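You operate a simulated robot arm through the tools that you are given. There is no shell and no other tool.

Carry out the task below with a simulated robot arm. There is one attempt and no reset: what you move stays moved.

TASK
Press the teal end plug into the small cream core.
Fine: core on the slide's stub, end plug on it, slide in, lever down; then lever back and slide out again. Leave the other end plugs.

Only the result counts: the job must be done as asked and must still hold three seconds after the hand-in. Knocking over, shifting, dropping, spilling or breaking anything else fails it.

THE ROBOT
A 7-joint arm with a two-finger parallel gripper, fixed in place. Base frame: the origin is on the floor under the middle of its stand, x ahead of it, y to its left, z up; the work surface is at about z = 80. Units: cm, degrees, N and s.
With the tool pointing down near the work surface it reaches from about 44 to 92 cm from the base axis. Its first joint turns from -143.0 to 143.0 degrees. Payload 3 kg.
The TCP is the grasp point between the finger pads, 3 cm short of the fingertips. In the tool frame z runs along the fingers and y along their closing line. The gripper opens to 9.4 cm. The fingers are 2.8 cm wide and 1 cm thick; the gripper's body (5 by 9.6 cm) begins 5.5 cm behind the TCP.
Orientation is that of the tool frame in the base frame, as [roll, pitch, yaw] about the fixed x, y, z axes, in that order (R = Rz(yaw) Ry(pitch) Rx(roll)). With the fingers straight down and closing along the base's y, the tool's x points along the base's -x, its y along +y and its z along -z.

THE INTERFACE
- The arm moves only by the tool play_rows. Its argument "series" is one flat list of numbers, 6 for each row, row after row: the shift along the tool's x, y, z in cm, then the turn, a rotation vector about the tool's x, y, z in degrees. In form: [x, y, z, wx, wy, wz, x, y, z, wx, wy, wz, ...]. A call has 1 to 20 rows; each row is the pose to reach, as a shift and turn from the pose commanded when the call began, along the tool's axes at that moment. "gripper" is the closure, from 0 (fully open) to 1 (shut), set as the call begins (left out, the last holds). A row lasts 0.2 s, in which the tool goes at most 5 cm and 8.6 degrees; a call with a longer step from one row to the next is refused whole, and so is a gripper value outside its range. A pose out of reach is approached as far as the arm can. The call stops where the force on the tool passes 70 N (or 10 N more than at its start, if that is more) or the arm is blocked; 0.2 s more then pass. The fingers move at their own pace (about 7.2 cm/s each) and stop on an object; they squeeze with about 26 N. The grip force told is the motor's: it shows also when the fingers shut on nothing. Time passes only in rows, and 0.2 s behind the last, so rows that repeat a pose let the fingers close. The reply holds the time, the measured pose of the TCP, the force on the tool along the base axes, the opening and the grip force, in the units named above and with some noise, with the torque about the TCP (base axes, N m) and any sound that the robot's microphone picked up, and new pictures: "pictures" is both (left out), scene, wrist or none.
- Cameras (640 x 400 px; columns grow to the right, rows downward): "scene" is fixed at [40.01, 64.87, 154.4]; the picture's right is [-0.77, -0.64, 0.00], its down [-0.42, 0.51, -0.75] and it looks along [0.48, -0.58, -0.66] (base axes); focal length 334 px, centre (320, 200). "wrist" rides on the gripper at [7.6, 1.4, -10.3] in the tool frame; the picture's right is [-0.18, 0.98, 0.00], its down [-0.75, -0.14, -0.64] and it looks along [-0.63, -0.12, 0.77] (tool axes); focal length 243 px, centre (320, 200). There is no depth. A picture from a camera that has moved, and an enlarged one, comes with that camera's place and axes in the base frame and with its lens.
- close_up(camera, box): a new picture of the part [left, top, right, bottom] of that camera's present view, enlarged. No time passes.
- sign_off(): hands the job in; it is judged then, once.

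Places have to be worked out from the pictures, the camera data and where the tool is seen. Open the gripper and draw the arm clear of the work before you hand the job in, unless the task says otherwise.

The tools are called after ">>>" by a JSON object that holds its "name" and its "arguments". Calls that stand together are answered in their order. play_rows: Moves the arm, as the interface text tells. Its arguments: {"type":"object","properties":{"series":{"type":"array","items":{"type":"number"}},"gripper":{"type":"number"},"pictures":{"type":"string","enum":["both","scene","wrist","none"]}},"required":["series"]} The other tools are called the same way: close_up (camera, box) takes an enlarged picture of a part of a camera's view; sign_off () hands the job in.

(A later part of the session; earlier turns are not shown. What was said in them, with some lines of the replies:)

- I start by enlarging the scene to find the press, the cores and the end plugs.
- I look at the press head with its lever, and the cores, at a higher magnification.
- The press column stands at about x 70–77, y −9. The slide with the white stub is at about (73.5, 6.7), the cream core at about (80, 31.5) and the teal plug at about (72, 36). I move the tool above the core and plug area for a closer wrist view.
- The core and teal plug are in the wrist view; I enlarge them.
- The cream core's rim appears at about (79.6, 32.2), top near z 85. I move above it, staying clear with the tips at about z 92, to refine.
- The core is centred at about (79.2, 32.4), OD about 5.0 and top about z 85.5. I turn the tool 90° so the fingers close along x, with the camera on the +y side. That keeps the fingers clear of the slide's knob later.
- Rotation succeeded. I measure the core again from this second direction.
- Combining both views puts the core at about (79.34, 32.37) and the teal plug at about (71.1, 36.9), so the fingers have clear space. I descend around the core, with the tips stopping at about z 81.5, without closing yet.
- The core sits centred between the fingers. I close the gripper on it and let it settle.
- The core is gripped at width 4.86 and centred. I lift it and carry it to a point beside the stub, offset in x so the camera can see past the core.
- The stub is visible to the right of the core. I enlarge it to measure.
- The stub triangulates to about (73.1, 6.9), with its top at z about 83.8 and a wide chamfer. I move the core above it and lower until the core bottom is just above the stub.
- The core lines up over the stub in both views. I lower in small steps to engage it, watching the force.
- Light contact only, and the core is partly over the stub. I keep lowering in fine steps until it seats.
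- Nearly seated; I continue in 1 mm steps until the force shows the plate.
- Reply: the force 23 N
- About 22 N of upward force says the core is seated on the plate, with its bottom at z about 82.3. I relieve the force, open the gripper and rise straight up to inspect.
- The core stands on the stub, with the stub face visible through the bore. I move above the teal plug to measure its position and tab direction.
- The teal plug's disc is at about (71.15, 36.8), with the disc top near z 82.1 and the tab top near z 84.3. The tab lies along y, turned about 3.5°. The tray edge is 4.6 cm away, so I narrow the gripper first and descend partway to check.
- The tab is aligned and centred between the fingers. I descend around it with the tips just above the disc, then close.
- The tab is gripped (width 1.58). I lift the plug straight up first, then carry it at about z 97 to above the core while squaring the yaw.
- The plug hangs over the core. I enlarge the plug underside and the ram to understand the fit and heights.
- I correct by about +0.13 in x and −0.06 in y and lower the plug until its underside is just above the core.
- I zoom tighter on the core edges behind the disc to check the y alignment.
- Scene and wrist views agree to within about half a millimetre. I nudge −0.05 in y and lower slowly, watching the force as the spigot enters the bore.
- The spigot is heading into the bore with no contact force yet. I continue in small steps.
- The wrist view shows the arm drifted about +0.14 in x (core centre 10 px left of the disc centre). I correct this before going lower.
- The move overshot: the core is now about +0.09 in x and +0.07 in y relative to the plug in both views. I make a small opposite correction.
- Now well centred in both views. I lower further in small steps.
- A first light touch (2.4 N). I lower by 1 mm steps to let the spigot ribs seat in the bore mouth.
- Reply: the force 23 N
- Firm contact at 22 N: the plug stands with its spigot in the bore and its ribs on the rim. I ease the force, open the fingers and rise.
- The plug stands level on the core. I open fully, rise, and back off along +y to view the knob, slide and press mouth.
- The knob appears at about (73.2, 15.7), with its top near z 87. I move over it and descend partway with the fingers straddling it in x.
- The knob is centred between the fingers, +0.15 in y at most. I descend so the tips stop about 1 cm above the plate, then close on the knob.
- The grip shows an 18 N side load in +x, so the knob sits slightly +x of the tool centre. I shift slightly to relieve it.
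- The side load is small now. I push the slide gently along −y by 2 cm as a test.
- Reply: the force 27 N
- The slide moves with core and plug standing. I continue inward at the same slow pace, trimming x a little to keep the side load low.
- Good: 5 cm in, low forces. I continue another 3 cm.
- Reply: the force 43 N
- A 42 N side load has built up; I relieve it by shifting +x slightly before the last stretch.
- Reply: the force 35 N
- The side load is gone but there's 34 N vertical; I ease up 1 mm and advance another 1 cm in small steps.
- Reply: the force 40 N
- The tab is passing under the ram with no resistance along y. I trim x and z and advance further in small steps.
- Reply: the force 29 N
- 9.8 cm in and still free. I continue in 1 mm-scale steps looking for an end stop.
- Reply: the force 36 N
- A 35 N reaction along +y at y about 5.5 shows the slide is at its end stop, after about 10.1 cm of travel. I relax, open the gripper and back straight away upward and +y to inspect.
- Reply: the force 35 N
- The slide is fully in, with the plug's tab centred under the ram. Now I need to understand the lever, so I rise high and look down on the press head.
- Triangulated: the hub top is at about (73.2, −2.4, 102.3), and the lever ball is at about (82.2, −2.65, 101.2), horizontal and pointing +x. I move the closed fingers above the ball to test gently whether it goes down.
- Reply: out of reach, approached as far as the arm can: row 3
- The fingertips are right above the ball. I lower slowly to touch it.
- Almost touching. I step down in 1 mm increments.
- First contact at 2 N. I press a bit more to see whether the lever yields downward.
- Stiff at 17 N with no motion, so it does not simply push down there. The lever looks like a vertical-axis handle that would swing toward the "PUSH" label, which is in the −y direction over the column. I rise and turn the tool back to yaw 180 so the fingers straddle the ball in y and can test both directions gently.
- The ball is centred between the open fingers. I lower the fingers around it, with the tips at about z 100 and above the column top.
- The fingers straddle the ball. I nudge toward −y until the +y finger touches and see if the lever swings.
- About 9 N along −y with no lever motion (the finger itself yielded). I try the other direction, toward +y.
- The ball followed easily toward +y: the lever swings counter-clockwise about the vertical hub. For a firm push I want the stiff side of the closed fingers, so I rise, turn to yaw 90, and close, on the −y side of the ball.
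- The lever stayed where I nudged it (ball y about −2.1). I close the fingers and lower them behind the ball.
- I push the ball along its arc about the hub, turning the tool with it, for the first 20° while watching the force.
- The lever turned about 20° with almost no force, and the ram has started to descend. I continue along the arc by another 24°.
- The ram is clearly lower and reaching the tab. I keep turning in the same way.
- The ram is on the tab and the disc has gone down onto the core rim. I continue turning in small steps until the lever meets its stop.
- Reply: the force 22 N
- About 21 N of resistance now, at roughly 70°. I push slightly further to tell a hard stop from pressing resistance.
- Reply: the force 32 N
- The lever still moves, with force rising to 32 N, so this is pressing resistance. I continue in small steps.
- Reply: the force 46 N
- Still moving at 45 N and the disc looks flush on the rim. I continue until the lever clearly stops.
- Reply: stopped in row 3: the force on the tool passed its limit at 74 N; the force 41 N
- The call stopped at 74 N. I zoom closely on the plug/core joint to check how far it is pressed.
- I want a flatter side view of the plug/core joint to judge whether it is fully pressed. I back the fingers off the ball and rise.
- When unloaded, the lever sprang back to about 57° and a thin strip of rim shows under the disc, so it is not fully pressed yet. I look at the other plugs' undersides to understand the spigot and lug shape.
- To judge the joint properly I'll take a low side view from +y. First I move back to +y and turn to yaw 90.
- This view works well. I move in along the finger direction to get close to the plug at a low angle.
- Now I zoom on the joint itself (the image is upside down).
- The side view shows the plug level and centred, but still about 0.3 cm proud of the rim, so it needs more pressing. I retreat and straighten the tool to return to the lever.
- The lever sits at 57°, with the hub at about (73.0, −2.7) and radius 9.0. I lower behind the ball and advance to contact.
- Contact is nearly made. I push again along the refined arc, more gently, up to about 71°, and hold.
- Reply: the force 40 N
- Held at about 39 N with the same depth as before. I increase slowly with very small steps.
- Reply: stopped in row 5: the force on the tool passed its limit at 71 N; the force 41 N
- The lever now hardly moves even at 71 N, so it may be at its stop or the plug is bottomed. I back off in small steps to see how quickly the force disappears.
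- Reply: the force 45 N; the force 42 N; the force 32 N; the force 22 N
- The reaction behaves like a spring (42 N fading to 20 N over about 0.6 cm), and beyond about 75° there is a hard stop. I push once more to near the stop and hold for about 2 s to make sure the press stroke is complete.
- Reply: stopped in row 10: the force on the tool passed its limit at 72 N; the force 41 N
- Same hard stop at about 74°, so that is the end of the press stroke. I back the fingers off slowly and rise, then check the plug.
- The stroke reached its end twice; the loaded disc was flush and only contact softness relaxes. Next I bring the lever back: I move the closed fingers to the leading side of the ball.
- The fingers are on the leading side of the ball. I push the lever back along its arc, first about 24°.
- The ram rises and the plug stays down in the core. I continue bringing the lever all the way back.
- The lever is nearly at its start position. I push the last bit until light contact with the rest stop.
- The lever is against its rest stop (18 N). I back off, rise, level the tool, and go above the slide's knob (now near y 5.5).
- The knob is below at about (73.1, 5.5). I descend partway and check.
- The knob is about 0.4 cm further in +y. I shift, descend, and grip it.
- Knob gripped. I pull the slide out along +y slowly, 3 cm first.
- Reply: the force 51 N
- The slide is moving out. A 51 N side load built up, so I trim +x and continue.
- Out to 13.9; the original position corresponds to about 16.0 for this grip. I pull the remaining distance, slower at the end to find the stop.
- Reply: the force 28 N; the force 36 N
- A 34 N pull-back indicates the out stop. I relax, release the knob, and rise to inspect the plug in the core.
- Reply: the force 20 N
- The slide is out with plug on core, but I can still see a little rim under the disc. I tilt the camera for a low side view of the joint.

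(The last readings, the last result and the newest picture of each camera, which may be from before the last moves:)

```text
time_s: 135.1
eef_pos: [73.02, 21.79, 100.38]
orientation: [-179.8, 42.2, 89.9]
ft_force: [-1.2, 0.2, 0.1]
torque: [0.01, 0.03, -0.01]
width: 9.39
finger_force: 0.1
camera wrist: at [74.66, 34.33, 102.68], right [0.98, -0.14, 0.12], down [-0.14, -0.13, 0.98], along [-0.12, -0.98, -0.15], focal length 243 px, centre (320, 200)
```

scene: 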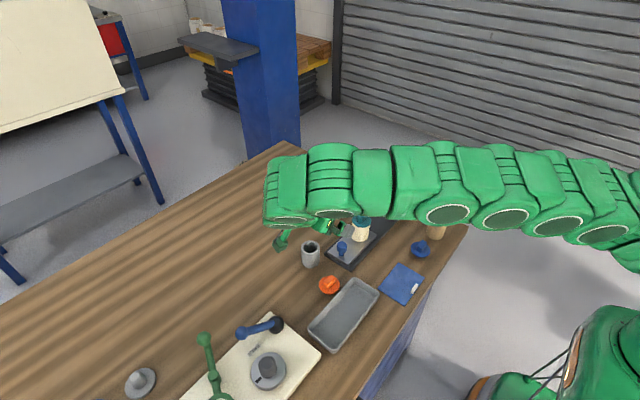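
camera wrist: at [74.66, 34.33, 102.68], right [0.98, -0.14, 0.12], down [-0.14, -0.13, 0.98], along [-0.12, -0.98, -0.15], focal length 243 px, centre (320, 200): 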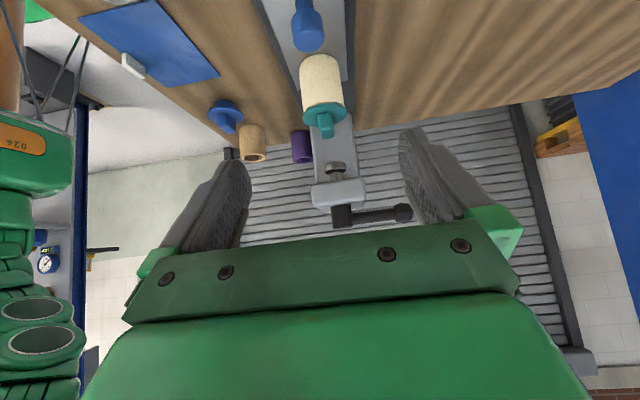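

>>> {"name": "play_rows", "arguments": {"series": [1.4, 0.2, 2.1, 0, 0, 0, 2.8, 0.4, 4.2, 0, 0, 0, 4.27, 0.5, 6.2, 0, 0, 0, 4.27, 0.5, 6.2, 0, 0, 0], "gripper": 0}}

>>> {"name": "close_up", "arguments": {"camera": "wrist", "box": [280, 60, 360, 160]}}

>>> {"name": "close_up", "arguments": {"camera": "wrist", "box": [295, 105, 350, 145]}}

```text
time_s: 136.1
eef_pos: [73.42, 21.09, 92.84]
orientation: [-179.7, 42.0, 90.1]
ft_force: [-0.8, 0.4, -0.7]
torque: [-0.03, 0.01, -0.04]
width: 9.39
finger_force: 0.0
camera wrist: at [75.09, 33.54, 95.41], right [0.98, -0.14, 0.12], down [-0.14, -0.13, 0.98], along [-0.12, -0.98, -0.15], focal length 243 px, centre (320, 200)
```

scene: 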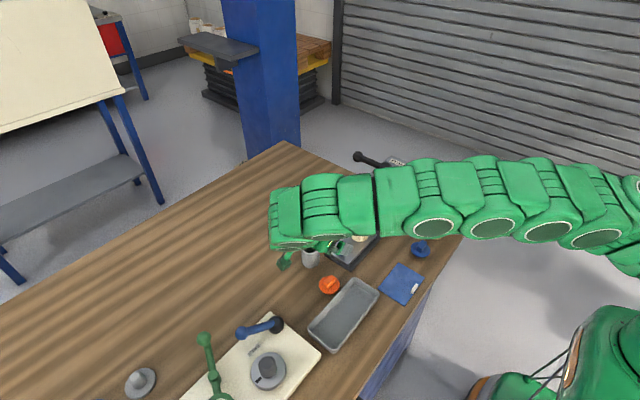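
wrist: 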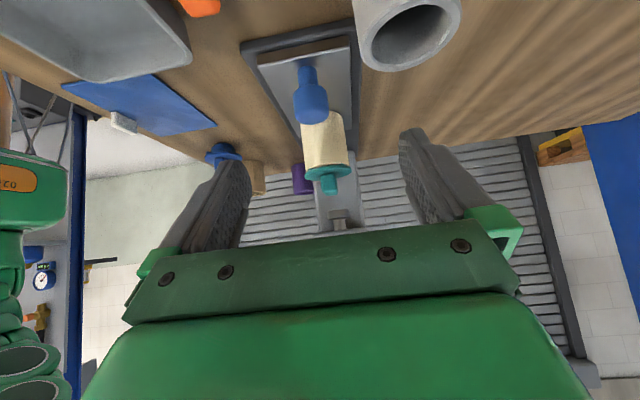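

```text
4.00 times, centred on (320, 110) of wrist
camera zoom: at [75.09, 33.54, 95.41], right [0.98, -0.14, 0.12], down [-0.14, -0.13, 0.98], along [-0.12, -0.98, -0.15], focal length 970 px, centre (320, 560)
```

zoom: 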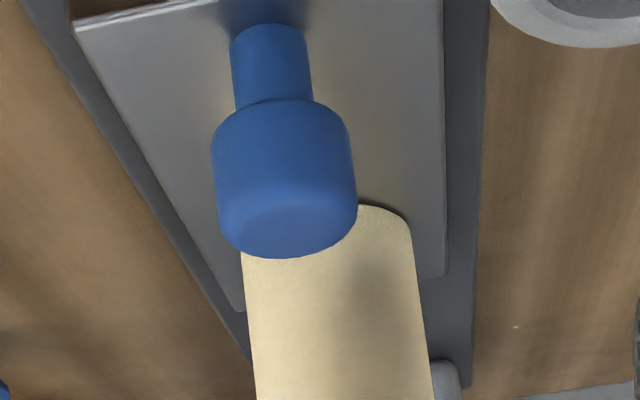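

```text
10.00 times, centred on (322, 125) of wrist
camera zoom: at [75.09, 33.54, 95.41], right [0.98, -0.14, 0.12], down [-0.14, -0.13, 0.98], along [-0.12, -0.98, -0.15], focal length 2426 px, centre (295, 950)
```

zoom: 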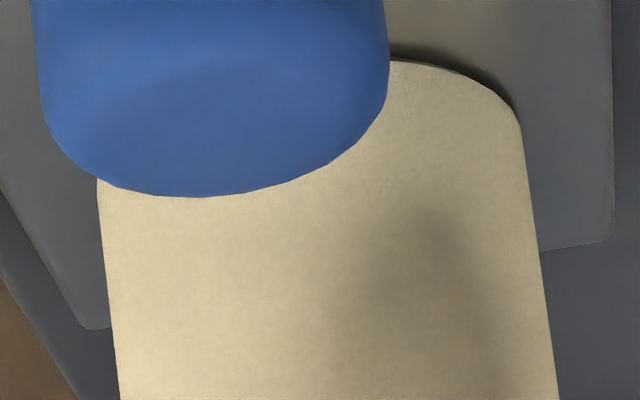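

The joint is lower in the picture; I zoom there.

>>> {"name": "close_up", "arguments": {"camera": "wrist", "box": [296, 148, 360, 198]}}

>>> {"name": "close_up", "arguments": {"camera": "wrist", "box": [300, 158, 356, 185]}}

```text
8.00 times, centred on (328, 173) of wrist
camera zoom: at [75.09, 33.54, 95.41], right [0.98, -0.14, 0.12], down [-0.14, -0.13, 0.98], along [-0.12, -0.98, -0.15], focal length 1941 px, centre (256, 416)
```

zoom: 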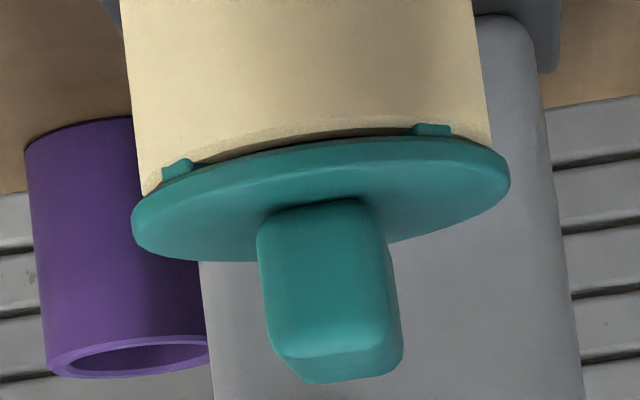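

```text
11.43 times, centred on (328, 172) of wrist
camera zoom: at [75.09, 33.54, 95.41], right [0.98, -0.14, 0.12], down [-0.14, -0.13, 0.98], along [-0.12, -0.98, -0.15], focal length 2773 px, centre (229, 526)
```

zoom: 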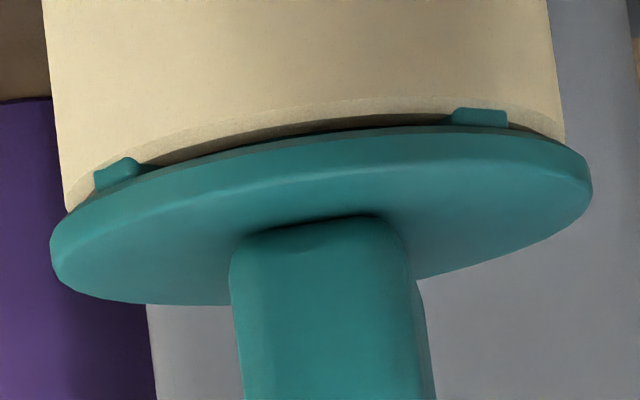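

From the side: the disc sits about 0.2–0.3 cm above the rim, with its lugs sunk into the rim. I want to know whether it is really held, so I'll do a gentle pull test on the tab. First I straighten the tool.

>>> {"name": "play_rows", "arguments": {"series": [-1.4, -0.2, -2.1, 0, 0, 0, -2.8, -0.4, -4.2, 0, 0, 0, -4.27, -0.5, -6.2, 0, 0, 0, -4.27, -0.5, -6.2, 0, 0, 0], "gripper": 0.3, "pictures": "none"}}

>>> {"name": "play_rows", "arguments": {"series": [0, 0, 0, 0, 7, 0, 0, 0, 0, 0, 14, 0, 0, 0, 0, 0, 21, 0, 0, 0, 0, 0, 28, 0, 0, 0, 0, 0, 35, 0, 0, 0, 0, 0, 42, 0, 0, 0, 0, 0, 42, 0], "gripper": 0.3, "pictures": "none"}}

>>> {"name": "play_rows", "arguments": {"series": [-4, 0.05, 0, 0, 0, 0, -8, 0.1, 0, 0, 0, 0, -12, 0.15, 0, 0, 0, 0, -14.9, 0.2, 0, 0, 0, 0, -14.9, 0.2, 2, 0, 0, 0, -14.9, 0.2, 2, 0, 0, 0], "gripper": 0.5}}

>>> {"name": "close_up", "arguments": {"camera": "wrist", "box": [250, 50, 390, 200]}}

```text
time_s: 137.1
eef_pos: [73.12, 22.02, 100.33]
orientation: [-179.8, 42.0, 90.1]
ft_force: [0.2, 0.2, -0.4]
torque: [-0.01, 0.02, -0.01]
width: 6.58
finger_force: 0.1
```

```text
time_s: 138.7
eef_pos: [73.08, 21.9, 100.15]
orientation: [-179.9, -0.2, 89.9]
ft_force: [-0.4, -0.4, 0.1]
torque: [-0.04, -0.03, 0.01]
width: 6.57
finger_force: 0.1
```

```text
time_s: 140.1
eef_pos: [73.22, 6.86, 98.22]
orientation: [-179.8, 0.1, 89.9]
ft_force: [0.1, 0.5, -0.1]
torque: [-0.03, 0.01, 0.01]
width: 4.71
finger_force: 0.0
camera wrist: at [74.85, 14.58, 108.42], right [0.98, -0.19, 0.0], down [-0.14, -0.75, 0.64], along [-0.12, -0.63, -0.77], focal length 243 px, centre (320, 200)
```

scene: 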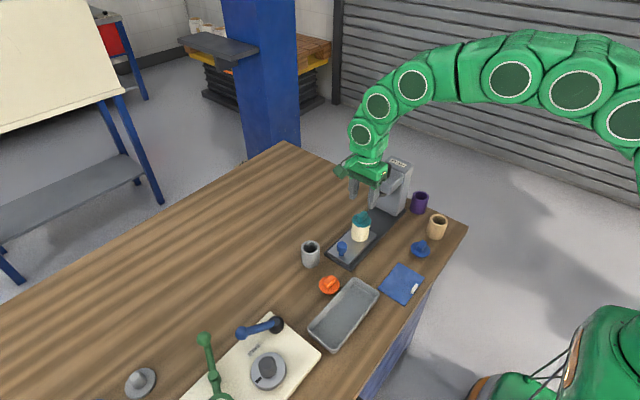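
wrist: 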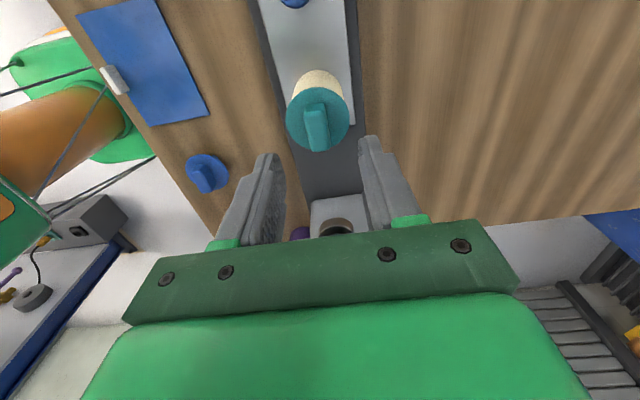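

```text
2.67 times, centred on (320, 125) of wrist
camera zoom: at [74.85, 14.58, 108.42], right [0.98, -0.19, 0.0], down [-0.14, -0.75, 0.64], along [-0.12, -0.63, -0.77], focal length 647 px, centre (320, 400)
```

zoom: 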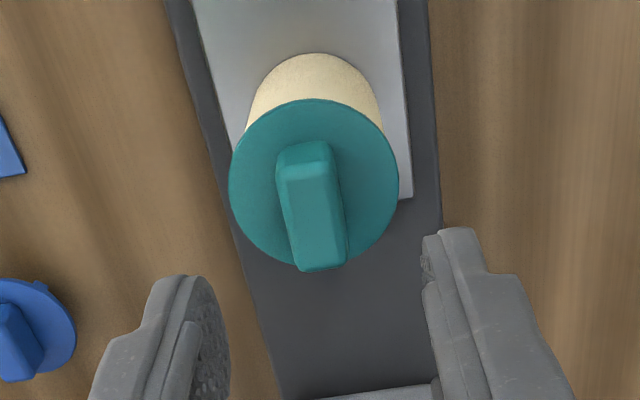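

The tab is aligned. I centre over it, descend with the tips just above the disc, and grip the tab.

>>> {"name": "play_rows", "arguments": {"series": [-0.15, -0.16, 2, 0, 0, 0, -0.15, -0.16, 4, 0, 0, 0, -0.15, -0.16, 5.5, 0, 0, 0, -0.15, -0.16, 6.3, 0, 0, 0, -0.15, -0.16, 6.3, 0, 0, 0], "gripper": 0.55, "pictures": "none"}}

>>> {"name": "close_up", "arguments": {"camera": "scene", "box": [345, 205, 380, 245]}}

>>> {"name": "close_up", "arguments": {"camera": "wrist", "box": [250, 65, 390, 205]}}

```text
time_s: 141.3
eef_pos: [73.09, 6.81, 91.81]
orientation: [-179.9, -0.1, 89.9]
ft_force: [0.3, 0.3, -0.3]
torque: [-0.01, 0.0, -0.02]
width: 4.26
finger_force: 0.1
```

```text
10.00 times, centred on (362, 225) of scene
camera zoom: at [40.01, 64.87, 154.4], right [-0.77, -0.64, 0.0], down [-0.42, 0.51, -0.75], along [0.48, -0.58, -0.66], focal length 3338 px, centre (-105, -50)
```

zoom: 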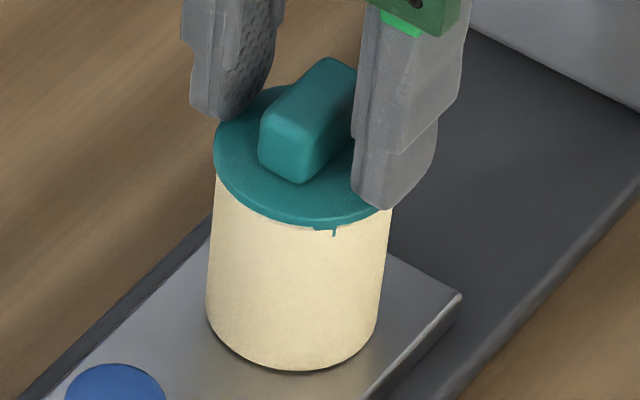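

```text
2.86 times, centred on (320, 135) of wrist
camera zoom: at [74.64, 14.41, 102.03], right [0.98, -0.19, 0.0], down [-0.14, -0.75, 0.64], along [-0.12, -0.63, -0.77], focal length 693 px, centre (320, 386)
```

zoom: 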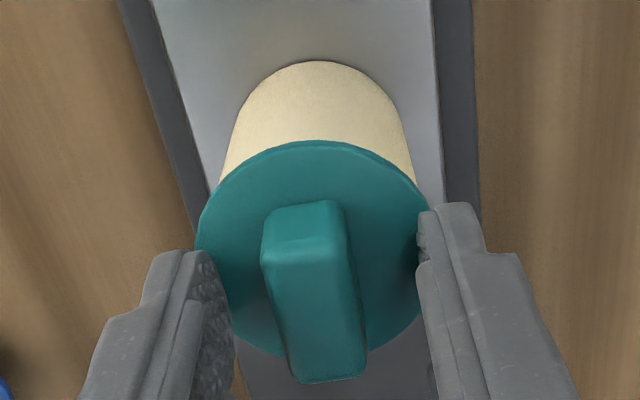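

I grip the tab and lift by only a few millimetres to see whether the core comes along.

>>> {"name": "play_rows", "arguments": {"series": [0, 0, 0, 0, 0, 0, 0, 0, 0, 0, 0, 0, 0, 0, 0, 0, 0, 0, 0, 0, 0, 0, 0, 0], "gripper": 1, "pictures": "none"}}

>>> {"name": "play_rows", "arguments": {"series": [0, 0, -0.1, 0, 0, 0, 0, 0, -0.2, 0, 0, 0, 0, 0, -0.3, 0, 0, 0, 0, 0, -0.3, 0, 0, 0], "pictures": "none"}}

>>> {"name": "close_up", "arguments": {"camera": "scene", "box": [345, 205, 380, 245]}}

```text
time_s: 142.3
eef_pos: [73.04, 6.77, 91.83]
orientation: [-179.9, 0.1, 89.9]
ft_force: [0.6, 1.2, 3.2]
torque: [0.03, -0.06, -0.03]
width: 1.56
finger_force: 26.0
```

```text
time_s: 143.3
eef_pos: [72.94, 6.78, 92.09]
orientation: [-179.9, 0.0, 89.8]
ft_force: [0.4, 0.0, -1.0]
torque: [-0.04, 0.01, 0.0]
width: 1.55
finger_force: 25.6
```

```text
10.00 times, centred on (362, 225) of scene
camera zoom: at [40.01, 64.87, 154.4], right [-0.77, -0.64, 0.0], down [-0.42, 0.51, -0.75], along [0.48, -0.58, -0.66], focal length 3338 px, centre (-105, -50)
```

zoom: 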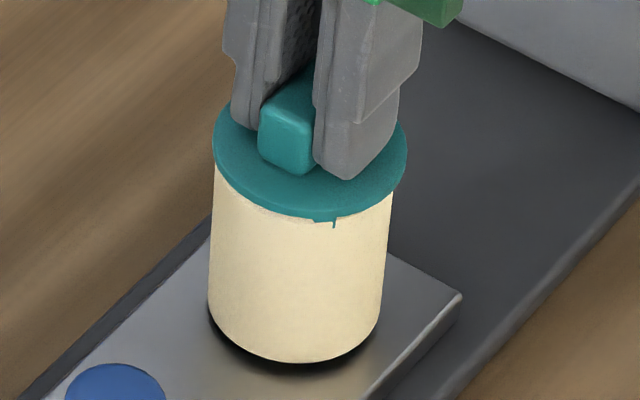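

The core lifted together with the plug, so the joint carries the core. I zoom closely on the lug and rim while it is held.

>>> {"name": "close_up", "arguments": {"camera": "scene", "box": [350, 215, 376, 235]}}

>>> {"name": "close_up", "arguments": {"camera": "scene", "box": [358, 220, 372, 232]}}

>>> {"name": "close_up", "arguments": {"camera": "wrist", "box": [275, 75, 365, 145]}}

```text
16.00 times, centred on (363, 225) of scene
camera zoom: at [40.01, 64.87, 154.4], right [-0.77, -0.64, 0.0], down [-0.42, 0.51, -0.75], along [0.48, -0.58, -0.66], focal length 5340 px, centre (-368, -200)
```

zoom: 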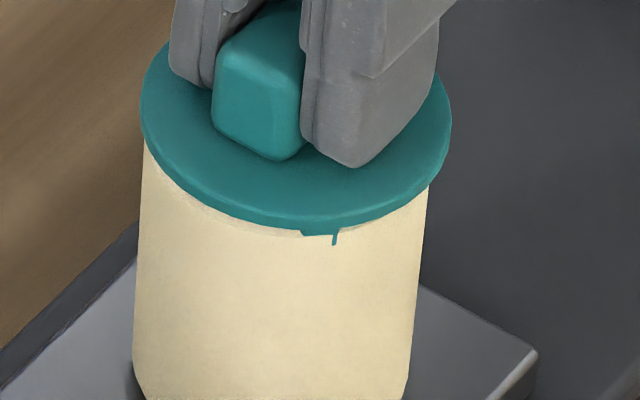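

```text
16.00 times, centred on (365, 226) of scene
camera zoom: at [40.01, 64.87, 154.4], right [-0.77, -0.64, 0.0], down [-0.42, 0.51, -0.75], along [0.48, -0.58, -0.66], focal length 5340 px, centre (-400, -216)
```

zoom: 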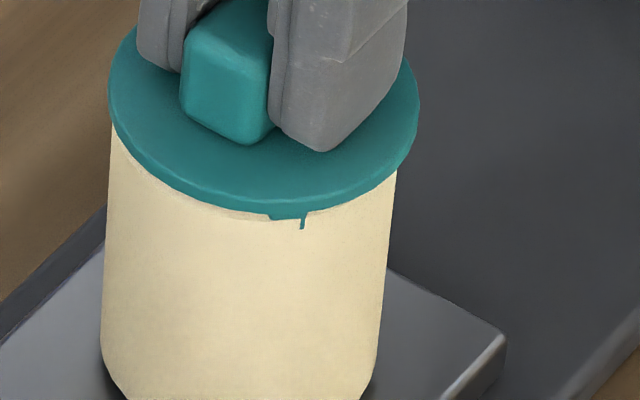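

```text
5.71 times, centred on (320, 110) of wrist
camera zoom: at [74.58, 14.44, 102.41], right [0.98, -0.18, 0.0], down [-0.14, -0.75, 0.64], along [-0.12, -0.63, -0.77], focal length 1386 px, centre (320, 714)
```

zoom: 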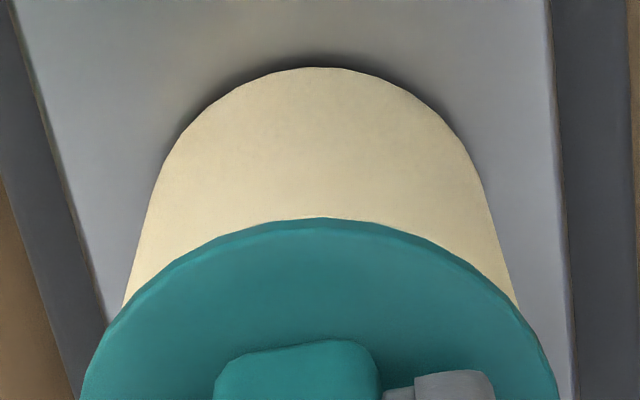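

The joint holds. I set the core back down on the plate and release the tab, then take an even lower side view to measure the remaining gap precisely.

>>> {"name": "play_rows", "arguments": {"series": [0, 0, 0.15, 0, 0, 0, 0, 0, 0.28, 0, 0, 0, 0, 0, 0.34, 0, 0, 0, 0, 0, 0.34, 0, 0, 0], "pictures": "none"}}

>>> {"name": "play_rows", "arguments": {"series": [0, 0, 0, 0, 0, 0, 0, 0, 0, 0, 0, 0, 0, 0, 0, 0, 0, 0, 0, 0, -2, 0, 0, 0, 0, 0, -5, 0, 0, 0, 0, 0, -8, 0, 0, 0, 4, 0, -8, 0, 0, 0, 8, 0, -8, 0, 0, 0, 12, 0, -8, 0, 0, 0, 15, 0, -8, 0, 0, 0, 15, 0, -8, 0, 0, 0], "gripper": 0.5}}

>>> {"name": "play_rows", "arguments": {"series": [0, 0, 0, 0, -8, 0, 0, 0, 0, 0, -16, 0, 0, 0, 0, 0, -24, 0, 0, 0, 0, 0, -32, 0, 0, 0, 0, 0, -40, 0, 0, 0, 0, 0, -48, 0, 0, 0, 0, 0, -52, 0, 0, 0, 0, 0, -52, 0], "gripper": 0}}

```text
time_s: 144.3
eef_pos: [73.05, 6.82, 91.89]
orientation: [-179.9, 0.0, 89.9]
ft_force: [-0.1, -0.8, -0.4]
torque: [0.0, 0.0, -0.01]
width: 1.55
finger_force: 26.2
```

```text
time_s: 146.7
eef_pos: [72.99, 21.81, 99.99]
orientation: [-179.9, 0.0, 89.9]
ft_force: [1.1, 0.0, -1.0]
torque: [0.02, -0.04, -0.03]
width: 4.71
finger_force: 0.0
camera wrist: at [74.59, 29.54, 110.24], right [0.98, -0.19, 0.0], down [-0.14, -0.75, 0.64], along [-0.12, -0.63, -0.77], focal length 243 px, centre (320, 200)
```

scene: 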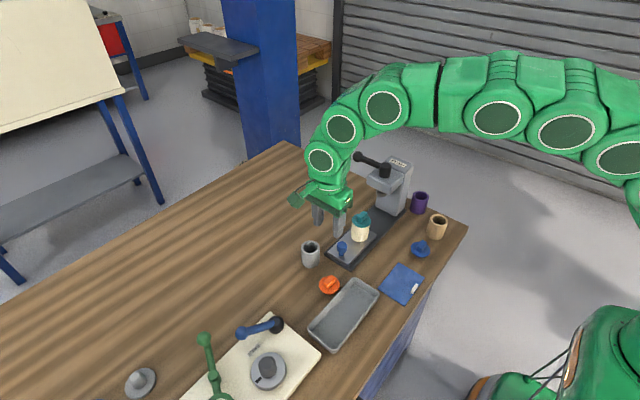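
wrist: 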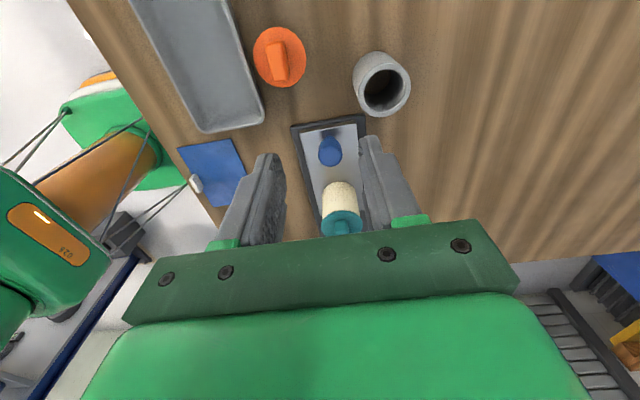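

```text
time_s: 148.5
eef_pos: [73.09, 21.79, 99.73]
orientation: [-179.7, 52.1, 90.1]
ft_force: [0.6, 0.0, 0.3]
torque: [-0.02, -0.03, -0.02]
width: 9.43
finger_force: 0.0
camera wrist: at [74.64, 34.68, 100.12], right [0.98, -0.11, 0.14], down [-0.14, 0.04, 0.99], along [-0.12, -0.99, 0.03], focal length 243 px, centre (320, 200)
```

scene: 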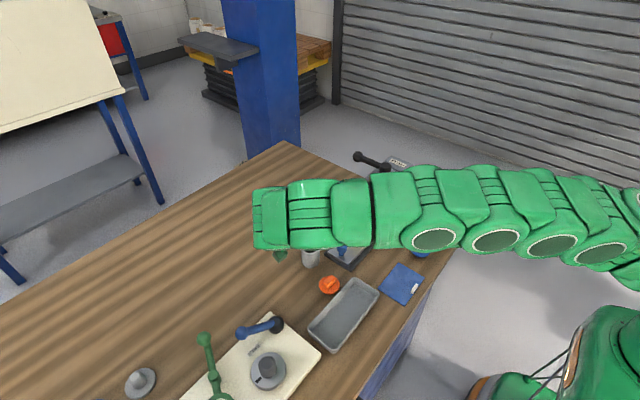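
wrist: 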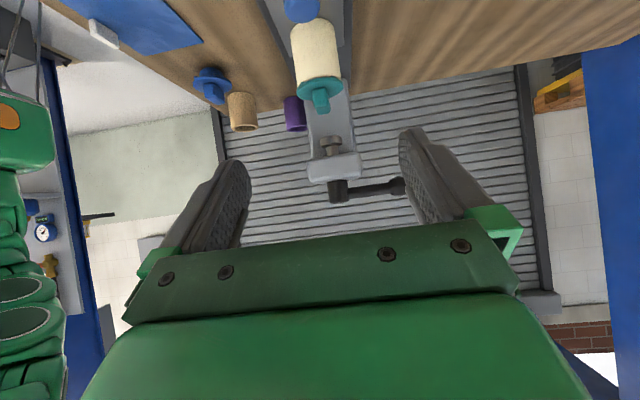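

>>> {"name": "play_rows", "arguments": {"series": [2.4, 0, 1.85, 0, 0, 0, 4.8, 0, 3.7, 0, 0, 0, 7.1, 0, 5.5, 0, 0, 0, 7.1, 0, 5.5, 0, 0, 0], "gripper": 0}}

>>> {"name": "close_up", "arguments": {"camera": "wrist", "box": [290, 140, 370, 200]}}

>>> {"name": "close_up", "arguments": {"camera": "wrist", "box": [290, 90, 370, 150]}}

```text
time_s: 149.5
eef_pos: [73.07, 21.76, 90.75]
orientation: [-179.9, 52.0, 90.1]
ft_force: [-0.1, -0.8, 0.0]
torque: [0.05, 0.0, 0.0]
width: 9.37
finger_force: 0.0
camera wrist: at [74.56, 34.65, 91.04], right [0.98, -0.11, 0.14], down [-0.14, 0.04, 0.99], along [-0.12, -0.99, 0.03], focal length 243 px, centre (320, 200)
```

scene: 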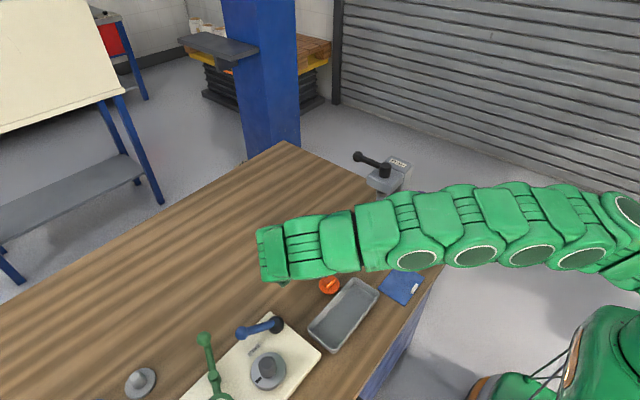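
wrist: 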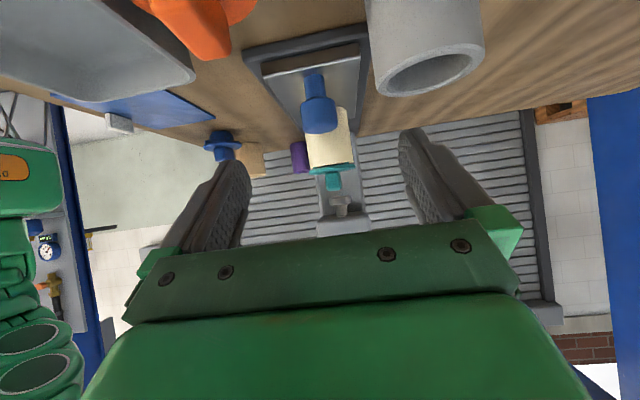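

```text
6.67 times, centred on (330, 170) of wrist
camera zoom: at [74.56, 34.65, 91.04], right [0.98, -0.11, 0.14], down [-0.14, 0.04, 0.99], along [-0.12, -0.99, 0.03], focal length 1618 px, centre (253, 400)
```

zoom: 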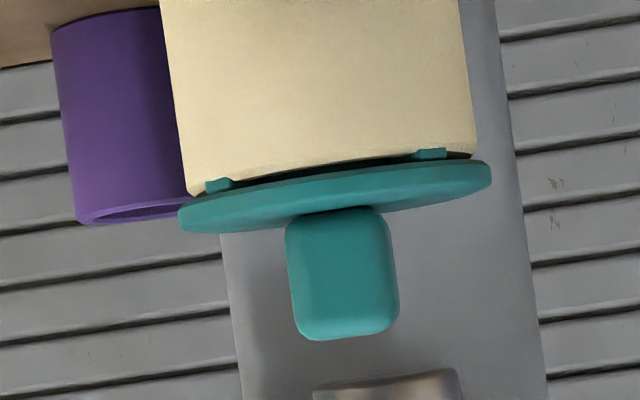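

```text
6.67 times, centred on (330, 120) of wrist
camera zoom: at [74.56, 34.65, 91.04], right [0.98, -0.11, 0.14], down [-0.14, 0.04, 0.99], along [-0.12, -0.99, 0.03], focal length 1618 px, centre (253, 733)
```

zoom: 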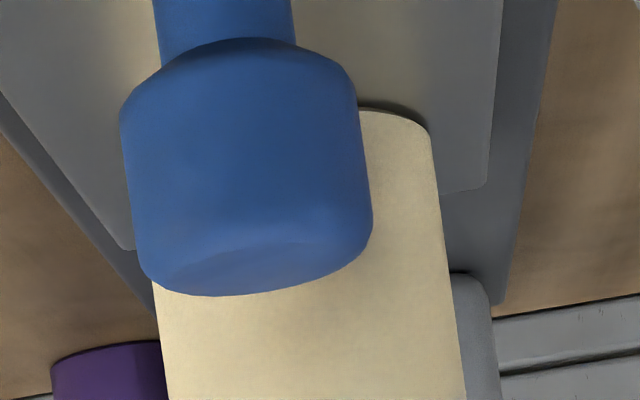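

>>> {"name": "close_up", "arguments": {"camera": "wrist", "box": [308, 155, 356, 182]}}

>>> {"name": "close_up", "arguments": {"camera": "wrist", "box": [318, 158, 346, 176]}}

```text
13.33 times, centred on (332, 168) of wrist
camera zoom: at [74.56, 34.65, 91.04], right [0.98, -0.11, 0.14], down [-0.14, 0.04, 0.99], along [-0.12, -0.99, 0.03], focal length 3235 px, centre (160, 620)
```

zoom: 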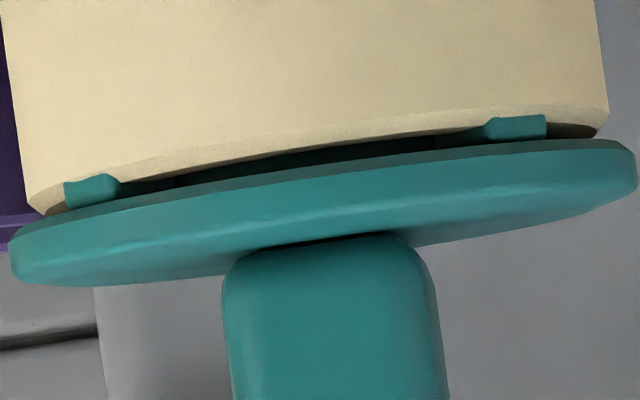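

```text
16.00 times, centred on (332, 167) of wrist
camera zoom: at [74.56, 34.65, 91.04], right [0.98, -0.11, 0.14], down [-0.14, 0.04, 0.99], along [-0.12, -0.99, 0.03], focal length 3882 px, centre (128, 728)
```

zoom: 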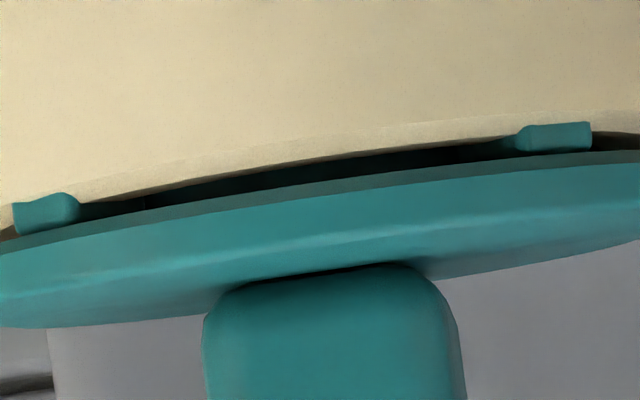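

The gap is only about 1.5 mm, level all round, with the ribs embedded in the core. The pose is stable and the plug lifts the core, so the plug is pressed and held. I retreat, straighten the tool and check the whole scene.

>>> {"name": "play_rows", "arguments": {"series": [-2.4, 0, -1.85, 0, 0, 0, -4.8, 0, -3.7, 0, 0, 0, -7.1, 0, -5.5, 0, 0, 0, -7.1, 0, -5.5, 0, 0, 0], "gripper": 0, "pictures": "none"}}

>>> {"name": "play_rows", "arguments": {"series": [0, 0, 0, 0, 8, 0, 0, 0, 0, 0, 16, 0, 0, 0, 0, 0, 24, 0, 0, 0, 0, 0, 32, 0, 0, 0, 0, 0, 40, 0, 0, 0, 0, 0, 48, 0, 0, 0, 0, 0, 52, 0, 0, 0, 0, 0, 52, 0], "gripper": 0, "pictures": "none"}}

>>> {"name": "play_rows", "arguments": {"series": [0, 0, -4, 0, 0, 0, 0, 0, -8, 0, 0, 0, 0, 0, -12, 0, 0, 0, 0, 0, -16, 0, 0, 0, 0, -4, -18, 0, 0, 0, 0, -8, -20, 0, 0, 0, 0, -12, -21, 0, 0, 0, 0, -16, -21, 0, 0, 0, 0, -16, -21, 0, 0, 0], "gripper": 0}}

>>> {"name": "close_up", "arguments": {"camera": "scene", "box": [330, 130, 430, 270]}}

>>> {"name": "close_up", "arguments": {"camera": "scene", "box": [345, 205, 380, 245]}}

```text
time_s: 150.5
eef_pos: [73.17, 21.93, 99.95]
orientation: [-179.7, 52.0, 90.3]
ft_force: [0.3, 1.1, 0.2]
torque: [-0.03, -0.01, -0.01]
width: 9.42
finger_force: 0.0
```

```text
time_s: 152.3
eef_pos: [73.15, 21.75, 99.95]
orientation: [-179.8, -0.1, 90.0]
ft_force: [-0.4, 1.2, 0.5]
torque: [-0.04, -0.02, -0.03]
width: 9.41
finger_force: 0.0
```

```text
time_s: 154.3
eef_pos: [57.2, 22.13, 120.71]
orientation: [-179.9, -0.1, 90.0]
ft_force: [0.5, 0.2, -0.8]
torque: [-0.05, 0.03, -0.01]
width: 9.37
finger_force: 0.0
camera wrist: at [58.72, 29.66, 130.89], right [0.98, -0.19, 0.0], down [-0.14, -0.75, 0.64], along [-0.12, -0.63, -0.77], focal length 243 px, centre (320, 200)
```

scene: 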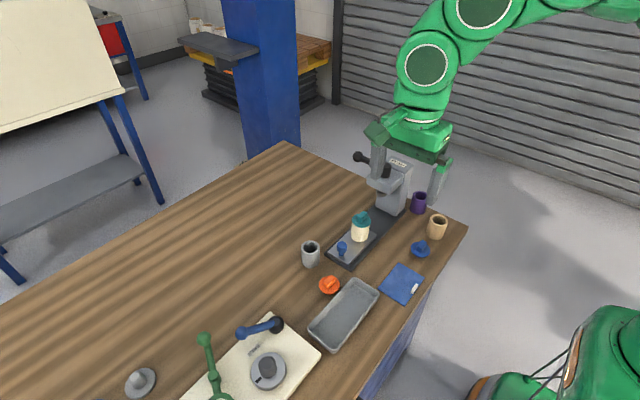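
wrist: 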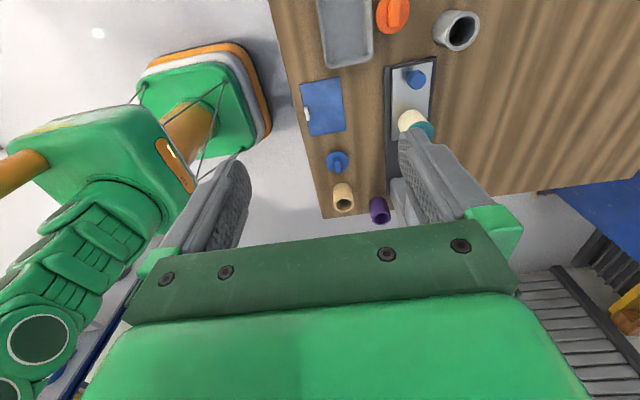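

```text
2.86 times, centred on (380, 200) of scene
camera zoom: at [40.01, 64.87, 154.4], right [-0.77, -0.64, 0.0], down [-0.42, 0.51, -0.75], along [0.48, -0.58, -0.66], focal length 954 px, centre (149, 200)
```

zoom: 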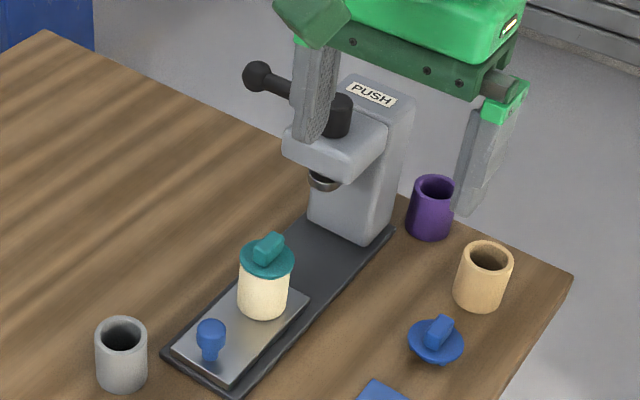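

```text
10.00 times, centred on (362, 225) of scene
camera zoom: at [40.01, 64.87, 154.4], right [-0.77, -0.64, 0.0], down [-0.42, 0.51, -0.75], along [0.48, -0.58, -0.66], focal length 3338 px, centre (-105, -50)
```

zoom: 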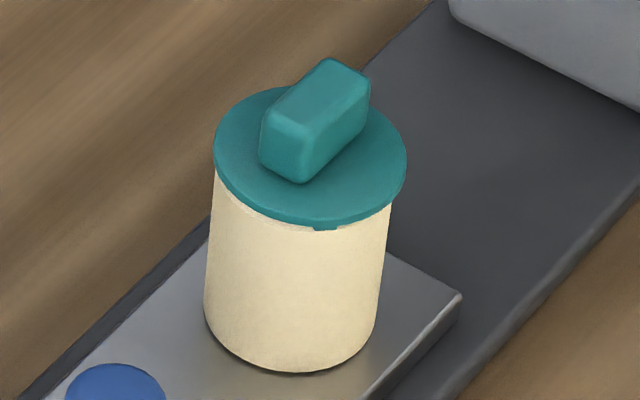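

Final check: the slide is out, the lever is back on its rest stop, and the teal plug sits level and held in the small cream core on the stub. All other parts look unmoved, the gripper is open and the arm is clear, so I hand in.

>>> {"name": "sign_off", "arguments": {}}

```text
The job is handed in.
```

The teal end plug is pressed into the small cream core, and I've handed the job in. The core stands on the stub with the slide pulled out and the lever back on its rest stop.

- **Not fully flush:** the plug's flange sits about 1.5 mm above the core rim, level all the way round. The lever hit a hard stop each time I pressed, so I couldn't get it any deeper. The plug closed up against the rim under load and sprang back slightly on release.
- **Holds:** I gripped the plug's tab and lifted a few millimetres, and the core came up with it. I then set it back down on the plate.
- **How the lever works:** it swings sideways about the vertical hub (counter-clockwise seen from above) instead of pushing straight down. The ram came down as it turned.
- **Everything else:** the other plugs and cores look unmoved in the last scene picture. The gripper is open and the arm is clear of the work.

No click was reported during pressing, so whether 1.5 mm counts as fully seated is up to the judging.
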